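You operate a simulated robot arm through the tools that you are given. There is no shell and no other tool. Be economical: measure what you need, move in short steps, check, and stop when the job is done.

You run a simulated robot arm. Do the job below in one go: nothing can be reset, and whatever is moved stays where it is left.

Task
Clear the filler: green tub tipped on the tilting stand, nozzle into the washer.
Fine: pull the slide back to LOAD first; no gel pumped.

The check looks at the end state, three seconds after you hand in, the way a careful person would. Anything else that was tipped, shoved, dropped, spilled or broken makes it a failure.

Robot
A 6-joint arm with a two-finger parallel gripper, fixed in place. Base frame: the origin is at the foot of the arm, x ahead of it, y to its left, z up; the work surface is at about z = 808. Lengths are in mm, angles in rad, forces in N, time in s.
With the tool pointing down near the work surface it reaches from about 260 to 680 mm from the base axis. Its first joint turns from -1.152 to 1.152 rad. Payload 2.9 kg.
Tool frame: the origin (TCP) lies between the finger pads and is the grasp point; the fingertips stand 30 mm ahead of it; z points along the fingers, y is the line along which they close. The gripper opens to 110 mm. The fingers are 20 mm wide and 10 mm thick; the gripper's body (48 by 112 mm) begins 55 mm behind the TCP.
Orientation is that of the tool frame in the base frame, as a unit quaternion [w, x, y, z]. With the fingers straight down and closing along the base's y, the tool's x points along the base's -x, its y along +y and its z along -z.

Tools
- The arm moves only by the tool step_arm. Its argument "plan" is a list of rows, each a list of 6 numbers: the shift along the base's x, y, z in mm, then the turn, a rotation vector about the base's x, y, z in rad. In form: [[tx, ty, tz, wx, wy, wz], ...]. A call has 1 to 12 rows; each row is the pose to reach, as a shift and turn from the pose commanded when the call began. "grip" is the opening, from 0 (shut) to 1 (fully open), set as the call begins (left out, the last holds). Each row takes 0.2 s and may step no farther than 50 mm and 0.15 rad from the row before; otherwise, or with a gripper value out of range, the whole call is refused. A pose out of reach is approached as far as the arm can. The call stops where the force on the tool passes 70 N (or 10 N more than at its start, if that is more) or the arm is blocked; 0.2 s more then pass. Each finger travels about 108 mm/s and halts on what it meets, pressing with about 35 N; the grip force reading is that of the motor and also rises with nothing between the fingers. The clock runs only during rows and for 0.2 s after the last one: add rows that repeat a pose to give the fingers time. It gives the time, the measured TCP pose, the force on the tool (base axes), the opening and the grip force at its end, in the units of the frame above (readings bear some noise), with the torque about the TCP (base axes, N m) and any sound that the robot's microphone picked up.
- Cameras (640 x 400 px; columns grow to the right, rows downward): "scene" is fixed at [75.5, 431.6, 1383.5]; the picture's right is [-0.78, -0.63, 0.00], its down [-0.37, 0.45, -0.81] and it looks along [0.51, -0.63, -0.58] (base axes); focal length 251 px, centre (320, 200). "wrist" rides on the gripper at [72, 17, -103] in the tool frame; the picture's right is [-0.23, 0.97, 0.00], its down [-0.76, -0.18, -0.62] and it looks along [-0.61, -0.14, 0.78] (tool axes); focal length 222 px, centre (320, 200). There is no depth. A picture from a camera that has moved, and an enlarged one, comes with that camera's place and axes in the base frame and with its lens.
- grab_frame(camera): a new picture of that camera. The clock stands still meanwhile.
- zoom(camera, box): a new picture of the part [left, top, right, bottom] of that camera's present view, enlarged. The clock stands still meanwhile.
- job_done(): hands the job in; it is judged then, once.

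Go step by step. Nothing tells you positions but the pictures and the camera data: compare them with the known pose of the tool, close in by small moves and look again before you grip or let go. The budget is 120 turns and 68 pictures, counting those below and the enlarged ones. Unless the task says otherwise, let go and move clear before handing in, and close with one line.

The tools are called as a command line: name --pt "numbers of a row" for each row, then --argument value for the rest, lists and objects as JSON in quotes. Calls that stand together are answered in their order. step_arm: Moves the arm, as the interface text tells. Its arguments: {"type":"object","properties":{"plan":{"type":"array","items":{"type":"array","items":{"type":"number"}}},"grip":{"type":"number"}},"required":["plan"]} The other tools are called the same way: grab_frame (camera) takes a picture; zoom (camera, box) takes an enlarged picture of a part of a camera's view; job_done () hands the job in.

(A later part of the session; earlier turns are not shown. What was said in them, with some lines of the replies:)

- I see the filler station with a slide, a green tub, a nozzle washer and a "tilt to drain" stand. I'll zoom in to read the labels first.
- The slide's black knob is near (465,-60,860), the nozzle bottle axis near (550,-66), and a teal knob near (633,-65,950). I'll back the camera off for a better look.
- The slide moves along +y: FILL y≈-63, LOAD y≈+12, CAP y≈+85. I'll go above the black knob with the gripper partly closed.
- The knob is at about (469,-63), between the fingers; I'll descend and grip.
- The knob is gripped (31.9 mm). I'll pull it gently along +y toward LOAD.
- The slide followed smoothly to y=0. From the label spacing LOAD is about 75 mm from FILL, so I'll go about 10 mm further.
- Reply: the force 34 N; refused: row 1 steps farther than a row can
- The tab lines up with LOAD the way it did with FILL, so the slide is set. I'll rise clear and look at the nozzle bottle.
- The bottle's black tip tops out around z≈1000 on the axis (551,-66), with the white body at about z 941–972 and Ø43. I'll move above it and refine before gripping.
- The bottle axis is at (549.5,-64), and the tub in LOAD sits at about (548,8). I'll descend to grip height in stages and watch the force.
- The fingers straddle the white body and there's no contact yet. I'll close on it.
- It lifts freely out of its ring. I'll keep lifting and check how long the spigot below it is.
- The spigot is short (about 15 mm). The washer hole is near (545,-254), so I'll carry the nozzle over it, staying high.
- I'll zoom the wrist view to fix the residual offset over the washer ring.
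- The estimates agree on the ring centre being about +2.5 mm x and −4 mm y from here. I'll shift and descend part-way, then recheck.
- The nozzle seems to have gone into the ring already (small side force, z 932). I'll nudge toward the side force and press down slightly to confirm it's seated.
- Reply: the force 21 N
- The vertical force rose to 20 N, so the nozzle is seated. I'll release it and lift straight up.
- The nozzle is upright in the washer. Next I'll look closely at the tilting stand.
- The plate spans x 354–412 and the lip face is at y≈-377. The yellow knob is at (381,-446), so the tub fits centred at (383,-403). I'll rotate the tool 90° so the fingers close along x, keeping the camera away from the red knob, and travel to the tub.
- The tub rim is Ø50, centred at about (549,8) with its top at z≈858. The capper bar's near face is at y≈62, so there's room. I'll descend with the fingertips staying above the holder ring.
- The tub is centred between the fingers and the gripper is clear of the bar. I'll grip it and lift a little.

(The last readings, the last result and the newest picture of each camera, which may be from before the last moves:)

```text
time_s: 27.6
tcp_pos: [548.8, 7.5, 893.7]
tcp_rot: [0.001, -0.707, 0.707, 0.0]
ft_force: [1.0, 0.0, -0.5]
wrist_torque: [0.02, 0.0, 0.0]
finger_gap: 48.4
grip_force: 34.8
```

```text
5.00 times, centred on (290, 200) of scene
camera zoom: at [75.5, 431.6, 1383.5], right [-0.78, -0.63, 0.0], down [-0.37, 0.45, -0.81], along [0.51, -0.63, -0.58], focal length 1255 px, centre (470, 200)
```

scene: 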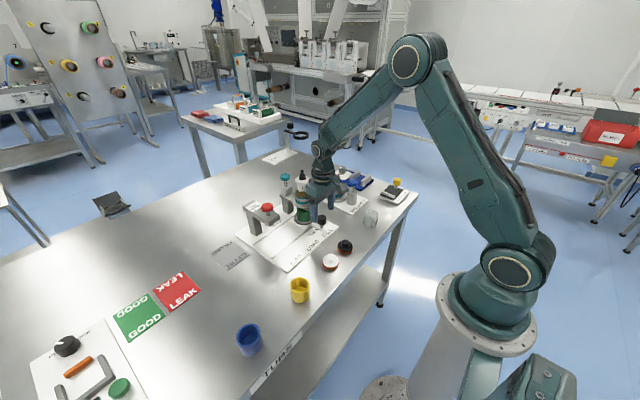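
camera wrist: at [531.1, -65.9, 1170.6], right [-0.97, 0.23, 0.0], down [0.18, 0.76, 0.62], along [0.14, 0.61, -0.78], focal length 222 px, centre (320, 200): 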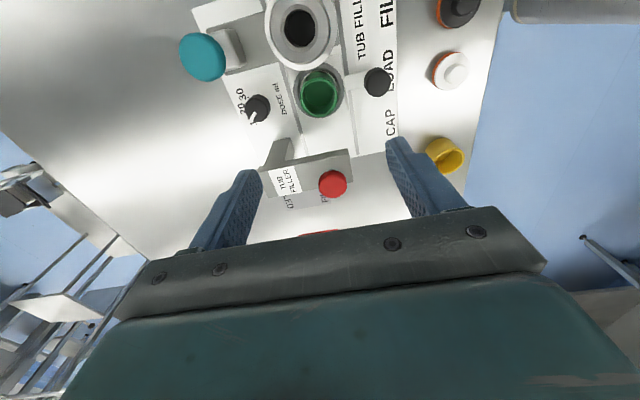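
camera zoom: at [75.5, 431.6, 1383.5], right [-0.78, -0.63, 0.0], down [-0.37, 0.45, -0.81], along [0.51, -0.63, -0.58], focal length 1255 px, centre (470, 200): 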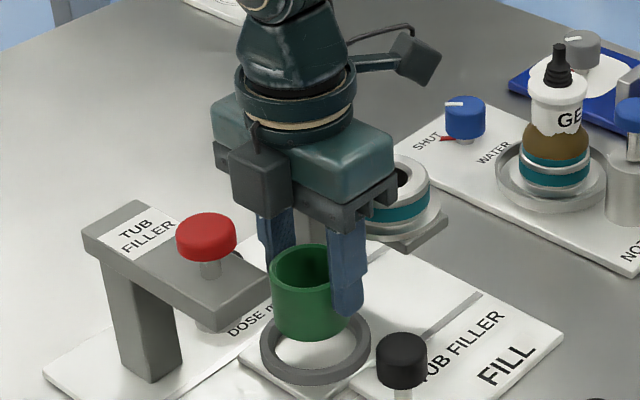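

The tub came up freely. I'll raise it high and carry it toward the tilting stand.

step_arm --pt "0 0 45 0 0 0" --pt "0 0 90 0 0 0" --pt "-10 -10 130 0 0 0" --pt "-35 -45 140 0 0 0" --pt "-60 -85 140 0 0 0" --pt "-85 -125 140 0 0 0" --pt "-110 -165 140 0 0 0" --pt "-130 -208 140 0 0 0" --pt "-145 -252 140 0 0 0" --pt "-155 -298 140 0 0 0" --pt "-161 -345 140 0 0 0" --pt "-166 -390 125 0 0 0"

step_arm --pt "0 -15 -30 0 0 0" --pt "0 -21 -70 0 0 0" --pt "0 -21 -90 0 0 0" --pt "0 -21 -90 0 0 0"

zoom --camera "wrist" --box '[220, 60, 420, 220]'

zoom --camera "scene" --box '[365, 155, 425, 205]'

```text
time_s: 30.2
tcp_pos: [382.0, -382.1, 1018.6]
tcp_rot: [0.001, -0.707, 0.707, 0.0]
ft_force: [0.4, -0.2, -0.1]
wrist_torque: [0.0, 0.0, -0.01]
finger_gap: 48.3
grip_force: 34.6
```

```text
time_s: 31.2
tcp_pos: [382.1, -404.3, 927.5]
tcp_rot: [0.0, 0.707, -0.707, 0.0]
ft_force: [-0.7, 0.1, -1.6]
wrist_torque: [-0.01, 0.01, -0.02]
finger_gap: 48.4
grip_force: 35.1
```

```text
2.50 times, centred on (320, 140) of wrist
camera zoom: at [365.1, -476.6, 1030.3], right [-0.97, 0.23, 0.0], down [0.18, 0.76, 0.62], along [0.14, 0.61, -0.78], focal length 555 px, centre (320, 350)
```

zoom: 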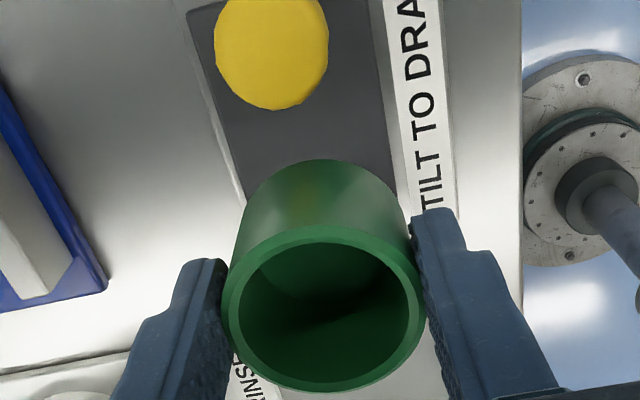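

```text
8.00 times, centred on (395, 180) of scene
camera zoom: at [75.5, 431.6, 1383.5], right [-0.78, -0.63, 0.0], down [-0.37, 0.45, -0.81], along [0.51, -0.63, -0.58], focal length 2007 px, centre (-280, 360)
```

zoom: 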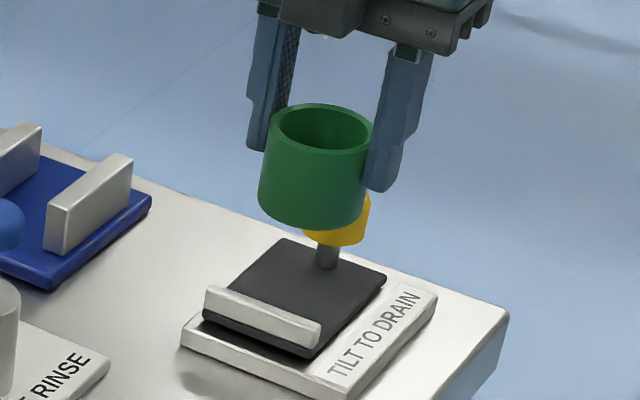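

The tub is above the plate between the lip and the yellow knob. I'll lower it slowly until it touches.

step_arm --pt "1 0.7 -20 0 0 0" --pt "1 0.7 -40 0 0 0" --pt "1 0.7 -48 0 0 0" --pt "1 0.7 -48 0 0 0"

zoom --camera "wrist" --box '[220, 60, 420, 220]'

zoom --camera "scene" --box '[365, 155, 425, 205]'

```text
time_s: 32.2
tcp_pos: [382.4, -404.0, 880.1]
tcp_rot: [-0.001, -0.707, 0.707, -0.001]
ft_force: [0.8, 1.4, 8.3]
wrist_torque: [0.31, -0.1, -0.01]
finger_gap: 48.4
grip_force: 35.1
```

```text
2.50 times, centred on (320, 140) of wrist
camera zoom: at [366.1, -475.2, 983.4], right [-0.97, 0.23, 0.0], down [0.18, 0.76, 0.62], along [0.14, 0.61, -0.78], focal length 555 px, centre (320, 350)
```

zoom: 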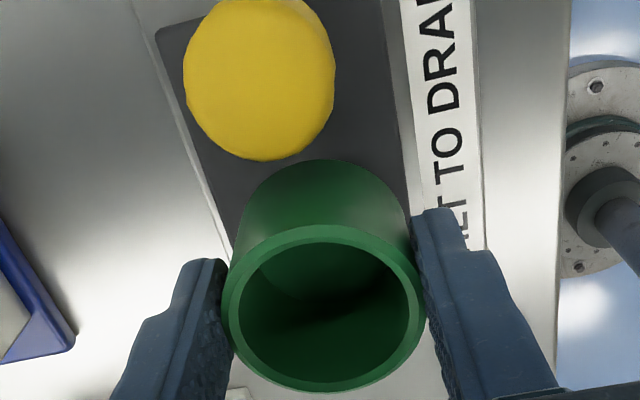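

```text
8.00 times, centred on (395, 180) of scene
camera zoom: at [75.4, 431.7, 1383.4], right [-0.78, -0.63, 0.0], down [-0.37, 0.45, -0.81], along [0.51, -0.63, -0.58], focal length 2007 px, centre (-280, 360)
```

zoom: 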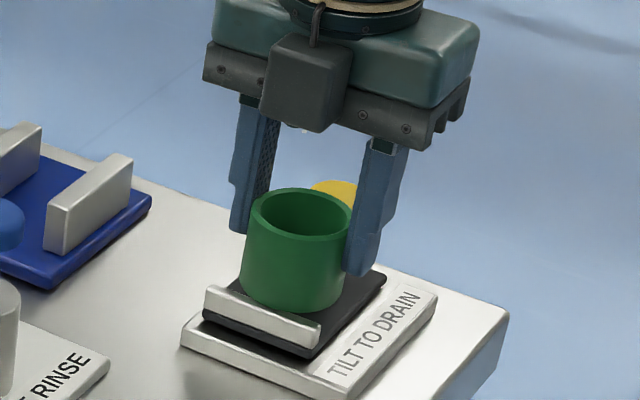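

The torque suggests the tub's +y edge has touched the lip. There's about 6 mm free on the knob side, so I'll lift slightly, shift −4 mm in y and retry.

step_arm --pt "0 0 6 0 0 0" --pt "0 -4 6 0 0 0" --pt "0 -4 2 0 0 0" --pt "0 -4 -1 0 0 0" --pt "0 -4 -1 0 0 0"

```text
time_s: 33.4
tcp_pos: [383.2, -406.8, 878.8]
tcp_rot: [0.0, -0.707, 0.707, 0.0]
ft_force: [1.4, -1.2, -1.1]
wrist_torque: [-0.06, -0.02, -0.05]
finger_gap: 48.3
grip_force: 34.7
```

No contact now, so it's past the lip. I'll keep going down gently.

step_arm --pt "0 0 -2 0 0 0" --pt "0 0 -4 0 0 0" --pt "0 0 -6 0 0 0" --pt "0 0 -6 0 0 0"

zoom --camera "scene" --box '[375, 165, 415, 205]'

```text
time_s: 34.4
tcp_pos: [382.8, -407.5, 873.8]
tcp_rot: [0.001, 0.707, -0.707, 0.0]
ft_force: [-0.5, -2.4, 1.5]
wrist_torque: [-0.09, 0.04, 0.03]
finger_gap: 48.5
grip_force: 35.4
```

```text
10.00 times, centred on (395, 185) of scene
camera zoom: at [75.4, 431.6, 1383.5], right [-0.78, -0.63, 0.0], down [-0.37, 0.45, -0.81], along [0.51, -0.63, -0.58], focal length 2509 px, centre (-430, 350)
```

zoom: 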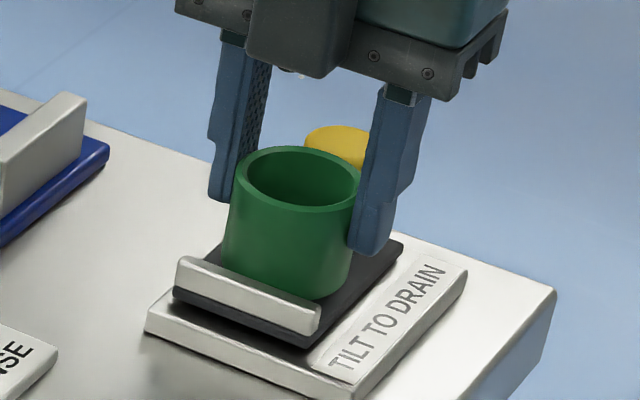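

step_arm --pt "0 -0.7 -2 0 0 0" --pt "0 -0.7 -4 0 0 0" --pt "0 -0.7 -4 0 0 0"

```text
time_s: 35.2
tcp_pos: [384.7, -406.3, 868.6]
tcp_rot: [0.0, 0.707, -0.707, 0.001]
ft_force: [-0.5, -0.5, -0.5]
wrist_torque: [0.02, 0.03, -0.02]
finger_gap: 48.5
grip_force: 35.1
```

step_arm --pt "0 0 -2 0 0 0" --pt "0 0 -4 0 0 0" --pt "0 0 -4 0 0 0"

zoom --camera "scene" --box '[375, 165, 415, 205]'

```text
time_s: 36.0
tcp_pos: [383.7, -407.7, 867.9]
tcp_rot: [0.001, -0.707, 0.707, -0.002]
ft_force: [-2.4, 5.8, 25.6]
wrist_torque: [0.47, 0.21, 0.09]
finger_gap: 48.4
grip_force: 35.7
```

```text
10.00 times, centred on (395, 185) of scene
camera zoom: at [75.1, 432.1, 1383.3], right [-0.78, -0.63, 0.0], down [-0.37, 0.45, -0.81], along [0.51, -0.63, -0.58], focal length 2509 px, centre (-430, 350)
```

zoom: 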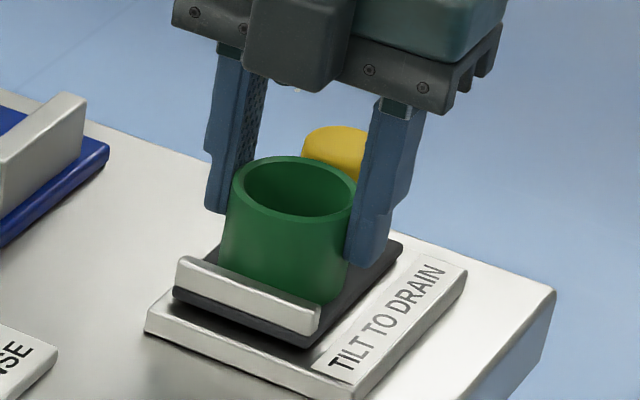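

It's now resting on the plate at z≈867. I'll ease off and release, then lift straight up.

step_arm --pt "0 0 2 0 0 0" --pt "0 0 2 0 0 0" --pt "0 0 2 0 0 0" --grip 0.7

step_arm --pt "0 0 40 0 0 0" --pt "0 -30 75 0 0 0" --pt "0 -44 85 0 0 0"

zoom --camera "scene" --box '[375, 165, 415, 205]'

zoom --camera "wrist" --box '[220, 60, 420, 220]'

```text
time_s: 36.8
tcp_pos: [383.8, -407.0, 867.8]
tcp_rot: [0.001, 0.707, -0.707, 0.0]
ft_force: [0.5, -0.2, 0.0]
wrist_torque: [0.04, 0.01, 0.02]
finger_gap: 76.8
grip_force: 0.1
```

```text
time_s: 37.6
tcp_pos: [382.9, -451.3, 953.8]
tcp_rot: [0.0, 0.707, -0.707, 0.0]
ft_force: [-0.3, -0.1, 0.3]
wrist_torque: [-0.02, -0.02, 0.01]
finger_gap: 76.8
grip_force: 0.1
```

```text
10.00 times, centred on (395, 185) of scene
camera zoom: at [75.4, 431.6, 1383.5], right [-0.78, -0.63, 0.0], down [-0.37, 0.45, -0.81], along [0.51, -0.63, -0.58], focal length 2509 px, centre (-430, 350)
```

zoom: 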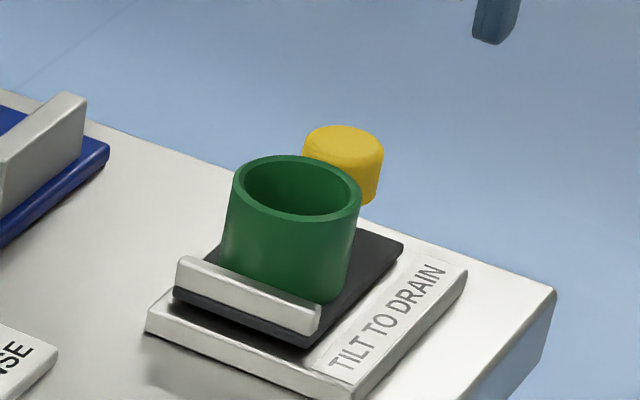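

```text
2.50 times, centred on (320, 140) of wrist
camera zoom: at [366.0, -524.0, 1055.8], right [-0.97, 0.23, 0.0], down [0.18, 0.76, 0.62], along [0.14, 0.61, -0.78], focal length 555 px, centre (320, 350)
```

zoom: 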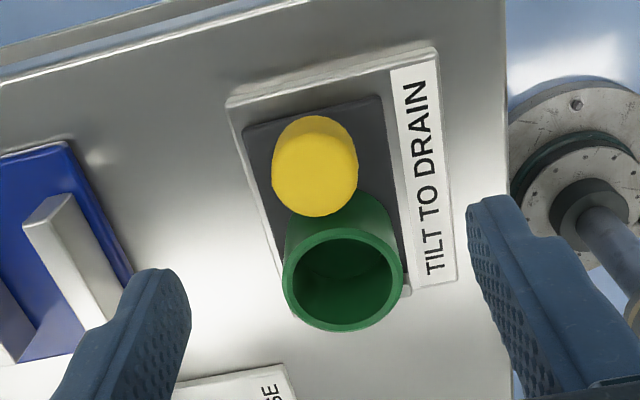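

The tub stands on the plate, 3 mm clear of the knob. The yellow knob is at (383,-452) with its top at z≈866, and I'll grip it along x.

step_arm --pt "-0.5 -1 -40 0 0 0" --pt "-0.5 -1 -75 0 0 0" --pt "-0.5 -1 -92 0 0 0" --pt "-0.5 -1 -92 0 0 0" --grip 0.6

zoom --camera "wrist" --box '[220, 100, 420, 260]'

zoom --camera "scene" --box '[375, 160, 425, 205]'

```text
time_s: 38.6
tcp_pos: [382.1, -451.3, 861.3]
tcp_rot: [-0.001, -0.707, 0.707, 0.0]
ft_force: [0.1, -0.2, -0.1]
wrist_torque: [-0.02, 0.03, 0.0]
finger_gap: 65.8
grip_force: 0.0
```

```text
2.50 times, centred on (320, 180) of wrist
camera zoom: at [365.4, -523.9, 963.5], right [-0.97, 0.23, 0.0], down [0.18, 0.76, 0.62], along [0.14, 0.61, -0.78], focal length 555 px, centre (320, 250)
```

zoom: 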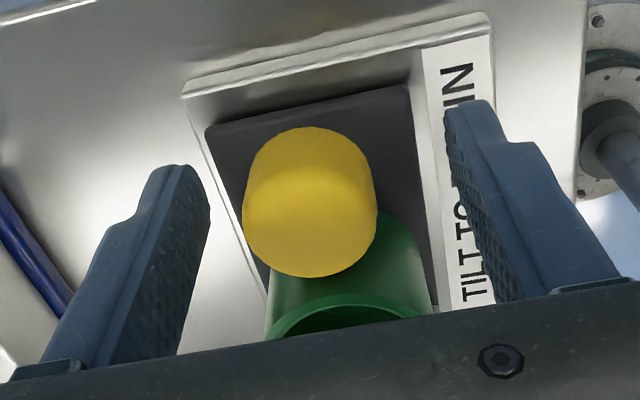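

```text
8.89 times, centred on (400, 182) of scene
camera zoom: at [75.5, 431.6, 1383.5], right [-0.78, -0.63, 0.0], down [-0.37, 0.45, -0.81], along [0.51, -0.63, -0.58], focal length 2230 px, centre (-391, 356)
```

zoom: 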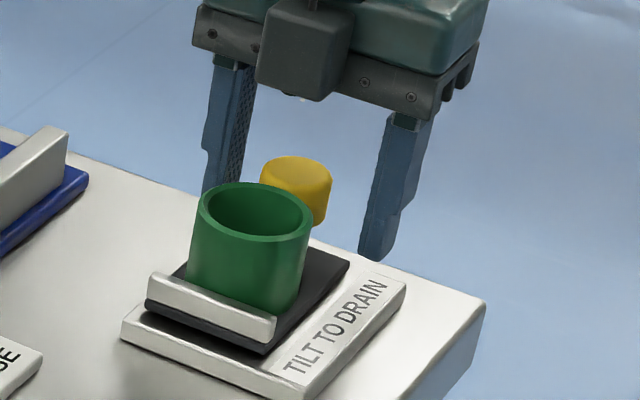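

step_arm --pt "1 -3 0 0 0 0" --pt "1 -3 0 0 0 0" --pt "1 -3 0 0 0 0" --grip 0.15

step_arm --pt "0 1 3 0 0 0" --pt "0 3 6 -0.05 0 0" --pt "0 4 9 -0.09 0 0" --pt "0 4 9 -0.09 0 0"

zoom --camera "scene" --box '[375, 160, 425, 205]'

```text
time_s: 39.4
tcp_pos: [384.6, -453.4, 861.2]
tcp_rot: [0.0, 0.709, -0.705, -0.001]
ft_force: [17.4, 16.4, 1.4]
wrist_torque: [0.1, 0.26, -0.03]
finger_gap: 31.8
grip_force: 44.8
```

```text
time_s: 40.4
tcp_pos: [385.4, -448.7, 867.6]
tcp_rot: [0.031, 0.709, -0.704, 0.029]
ft_force: [11.3, 25.3, -14.4]
wrist_torque: [0.29, -0.53, -0.28]
finger_gap: 31.7
grip_force: 44.9
```

```text
8.89 times, centred on (400, 182) of scene
camera zoom: at [75.9, 432.0, 1383.3], right [-0.78, -0.63, 0.0], down [-0.37, 0.45, -0.81], along [0.51, -0.63, -0.58], focal length 2230 px, centre (-391, 356)
```

zoom: 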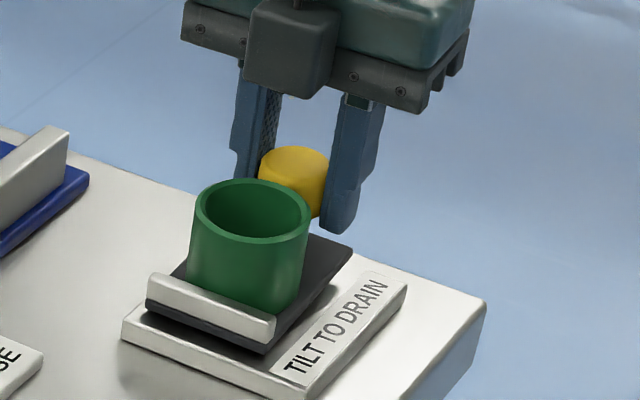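

The plate tilts up from the knob side, hinged at the lip. I'll follow the arc further in small steps.

step_arm --pt "-1 5 4 -0.06 0 0" --pt "-1 8 8 -0.11 0 0" --pt "-1 10.5 11 -0.16 0 0" --pt "-1 10.5 11 -0.16 0 0"

zoom --camera "scene" --box '[375, 160, 425, 205]'

```text
time_s: 41.4
tcp_pos: [384.9, -437.9, 881.9]
tcp_rot: [0.086, 0.704, -0.699, 0.088]
ft_force: [10.8, 18.5, -19.3]
wrist_torque: [0.02, 0.26, 0.09]
finger_gap: 31.8
grip_force: 44.8
```

```text
8.89 times, centred on (400, 182) of scene
camera zoom: at [76.0, 431.8, 1383.4], right [-0.78, -0.63, 0.0], down [-0.37, 0.45, -0.81], along [0.51, -0.63, -0.58], focal length 2230 px, centre (-391, 356)
```

zoom: 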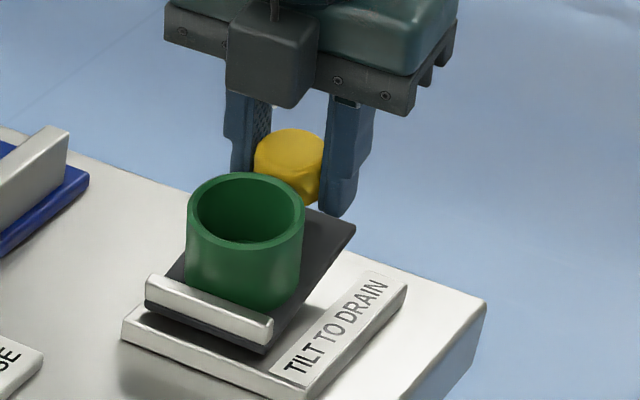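

step_arm --pt "-1 3.5 3.5 -0.06 0 0" --pt "-1 7 7 -0.11 0 0" --pt "-1 10 9.5 -0.16 0 0" --pt "-1 13 12 -0.2 0 0" --pt "-1 13 12 -0.2 0 0"

zoom --camera "scene" --box '[375, 160, 425, 205]'

```text
time_s: 42.6
tcp_pos: [385.3, -425.2, 892.9]
tcp_rot: [0.154, 0.693, -0.687, 0.157]
ft_force: [16.3, 20.4, -21.1]
wrist_torque: [0.51, 0.16, -0.42]
finger_gap: 31.9
grip_force: 45.4
```

```text
8.89 times, centred on (400, 182) of scene
camera zoom: at [76.1, 431.8, 1383.4], right [-0.78, -0.63, 0.0], down [-0.37, 0.45, -0.81], along [0.51, -0.63, -0.58], focal length 2230 px, centre (-391, 356)
```

zoom: 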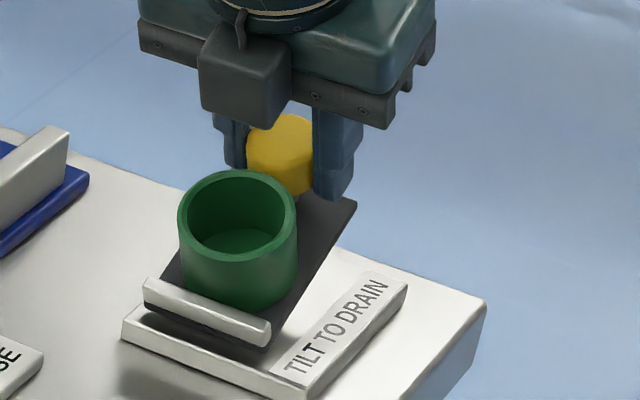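

step_arm --pt "-1 3.5 3 -0.05 0 0" --pt "-1 7 5.5 -0.1 0 0" --pt "-1 10.5 8 -0.15 0 0" --pt "-1 10.5 8 -0.15 0 0"

zoom --camera "scene" --box '[375, 160, 425, 205]'

```text
time_s: 43.6
tcp_pos: [384.9, -411.5, 898.8]
tcp_rot: [0.203, 0.68, -0.673, 0.208]
ft_force: [18.6, 23.8, -17.4]
wrist_torque: [1.26, 0.25, -0.42]
finger_gap: 31.7
grip_force: 44.8
```

```text
8.89 times, centred on (400, 182) of scene
camera zoom: at [76.1, 431.9, 1383.3], right [-0.78, -0.63, 0.0], down [-0.37, 0.45, -0.81], along [0.51, -0.63, -0.58], focal length 2230 px, centre (-391, 356)
```

zoom: 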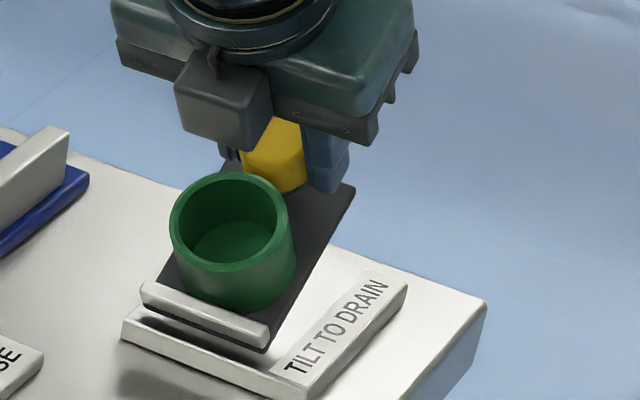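

step_arm --pt "-1 3 1.5 0 0 0" --pt "-1 6 3 -0.03 0 0" --pt "-1 6 3 -0.03 0 0"

zoom --camera "scene" --box '[375, 160, 425, 205]'

```text
time_s: 44.4
tcp_pos: [385.6, -409.4, 900.6]
tcp_rot: [0.212, 0.676, -0.671, 0.22]
ft_force: [40.3, -13.6, -45.3]
wrist_torque: [0.32, 0.17, -0.53]
finger_gap: 31.7
grip_force: 44.9
```

```text
8.89 times, centred on (400, 182) of scene
camera zoom: at [77.0, 430.7, 1383.7], right [-0.78, -0.63, 0.0], down [-0.37, 0.45, -0.81], along [0.51, -0.63, -0.58], focal length 2230 px, centre (-391, 356)
```

zoom: 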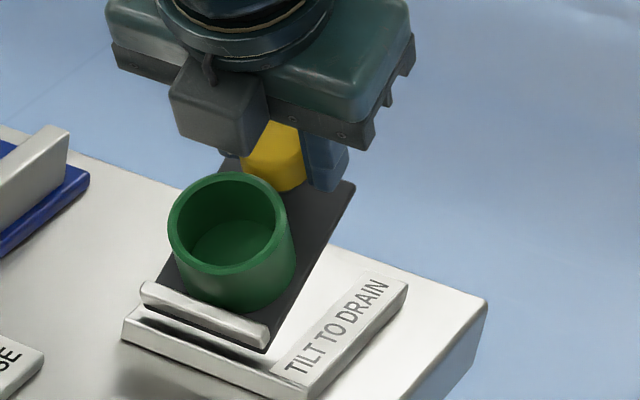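

The force jumped, so the plate is against its end stop at roughly 36°. I'll relieve the load, including my accumulated x offset, before releasing.

step_arm --pt "3 -1.5 -1 0 0 0" --pt "4.5 -4 -2.5 0 0 0" --pt "4.5 -4 -2.5 0 0 0"

```text
time_s: 45.2
tcp_pos: [384.9, -412.7, 899.7]
tcp_rot: [0.216, 0.675, -0.671, 0.216]
ft_force: [4.4, 23.4, -8.3]
wrist_torque: [1.52, 0.23, -0.18]
finger_gap: 31.8
grip_force: 45.1
```

step_arm --pt "0 2 1 0 0 0" --pt "0 2 1 0 0 0"

step_arm --pt "0 0 0 0 0 0" --pt "0 0 0 0 0 0" --grip 0.38

zoom --camera "scene" --box '[375, 160, 425, 205]'

```text
time_s: 45.8
tcp_pos: [385.1, -412.9, 899.6]
tcp_rot: [0.217, 0.674, -0.672, 0.217]
ft_force: [6.4, 9.4, -29.0]
wrist_torque: [-0.37, 0.26, 0.12]
finger_gap: 31.4
grip_force: 45.2
```

```text
time_s: 46.4
tcp_pos: [384.5, -414.0, 902.9]
tcp_rot: [-0.22, -0.672, 0.672, -0.22]
ft_force: [0.3, -0.2, 0.4]
wrist_torque: [-0.01, -0.03, 0.0]
finger_gap: 41.8
grip_force: 0.1
```

```text
8.89 times, centred on (400, 182) of scene
camera zoom: at [75.5, 431.6, 1383.5], right [-0.78, -0.63, 0.0], down [-0.37, 0.45, -0.81], along [0.51, -0.63, -0.58], focal length 2230 px, centre (-391, 356)
```

zoom: 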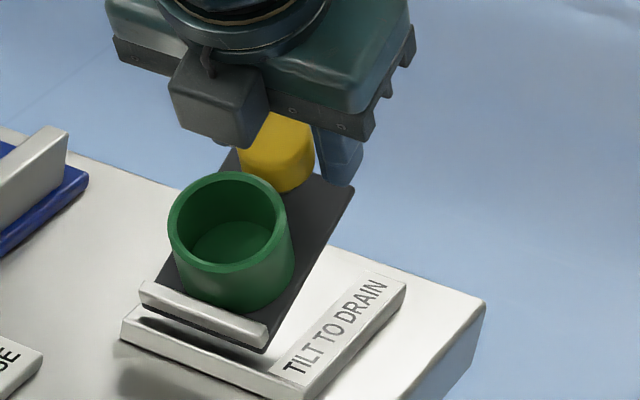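

The plate holds on its own with the tub tipped. I'll back away along the tool axis.

step_arm --pt "0 0 0 0 0 0" --pt "0 12 16 0 0 0" --pt "0 30 40 0 0 0" --pt "0 50 70 0 0 0" --pt "0 60 110 0 0 0" --pt "0 70 150 0.1 0 0" --pt "0 80 170 0.24 0 0" --grip 0.6

grab_frame --camera "scene"

zoom --camera "scene" --box '[370, 160, 420, 205]'

zoom --camera "scene" --box '[230, 155, 390, 255]'

```text
time_s: 48.0
tcp_pos: [383.2, -334.4, 1073.1]
tcp_rot: [0.137, 0.694, -0.694, 0.136]
ft_force: [0.7, 0.0, 0.0]
wrist_torque: [-0.01, -0.03, 0.01]
finger_gap: 66.1
grip_force: 0.0
```

```text
9 pictures are left
```

scene: 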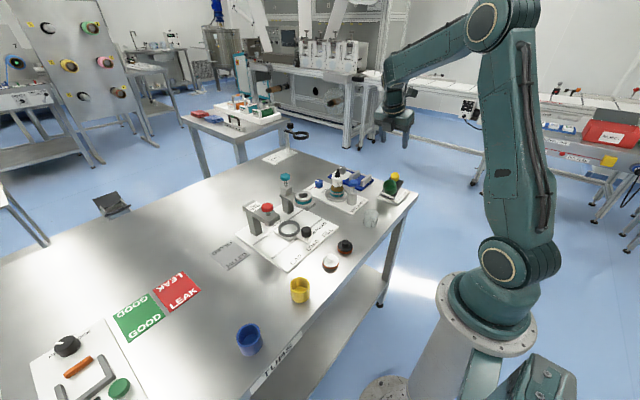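

```text
8.89 times, centred on (395, 182) of scene
camera zoom: at [75.4, 431.6, 1383.5], right [-0.78, -0.63, 0.0], down [-0.37, 0.45, -0.81], along [0.51, -0.63, -0.58], focal length 2230 px, centre (-347, 356)
```

zoom: 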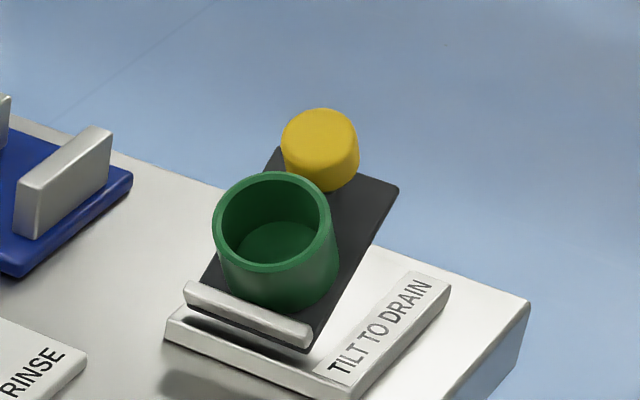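

```text
4.00 times, centred on (310, 205) of scene
camera zoom: at [75.4, 431.6, 1383.5], right [-0.78, -0.63, 0.0], down [-0.37, 0.45, -0.81], along [0.51, -0.63, -0.58], focal length 1004 px, centre (360, 180)
```

zoom: 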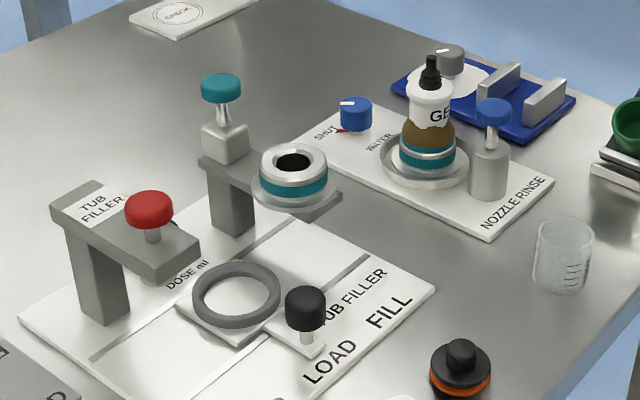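

Everything is as asked: the slide is at LOAD, the nozzle is seated in the washer, the tub is tipped against the lip with the plate holding by itself, and nothing else was moved. Handing in.

job_done

```text
The job is handed in.
```

The filler is cleared: I pulled the slide back to LOAD first, seated the nozzle in the washer, and left the green tub tipped on the tilting stand. I never touched the pump, so no gel was pumped.
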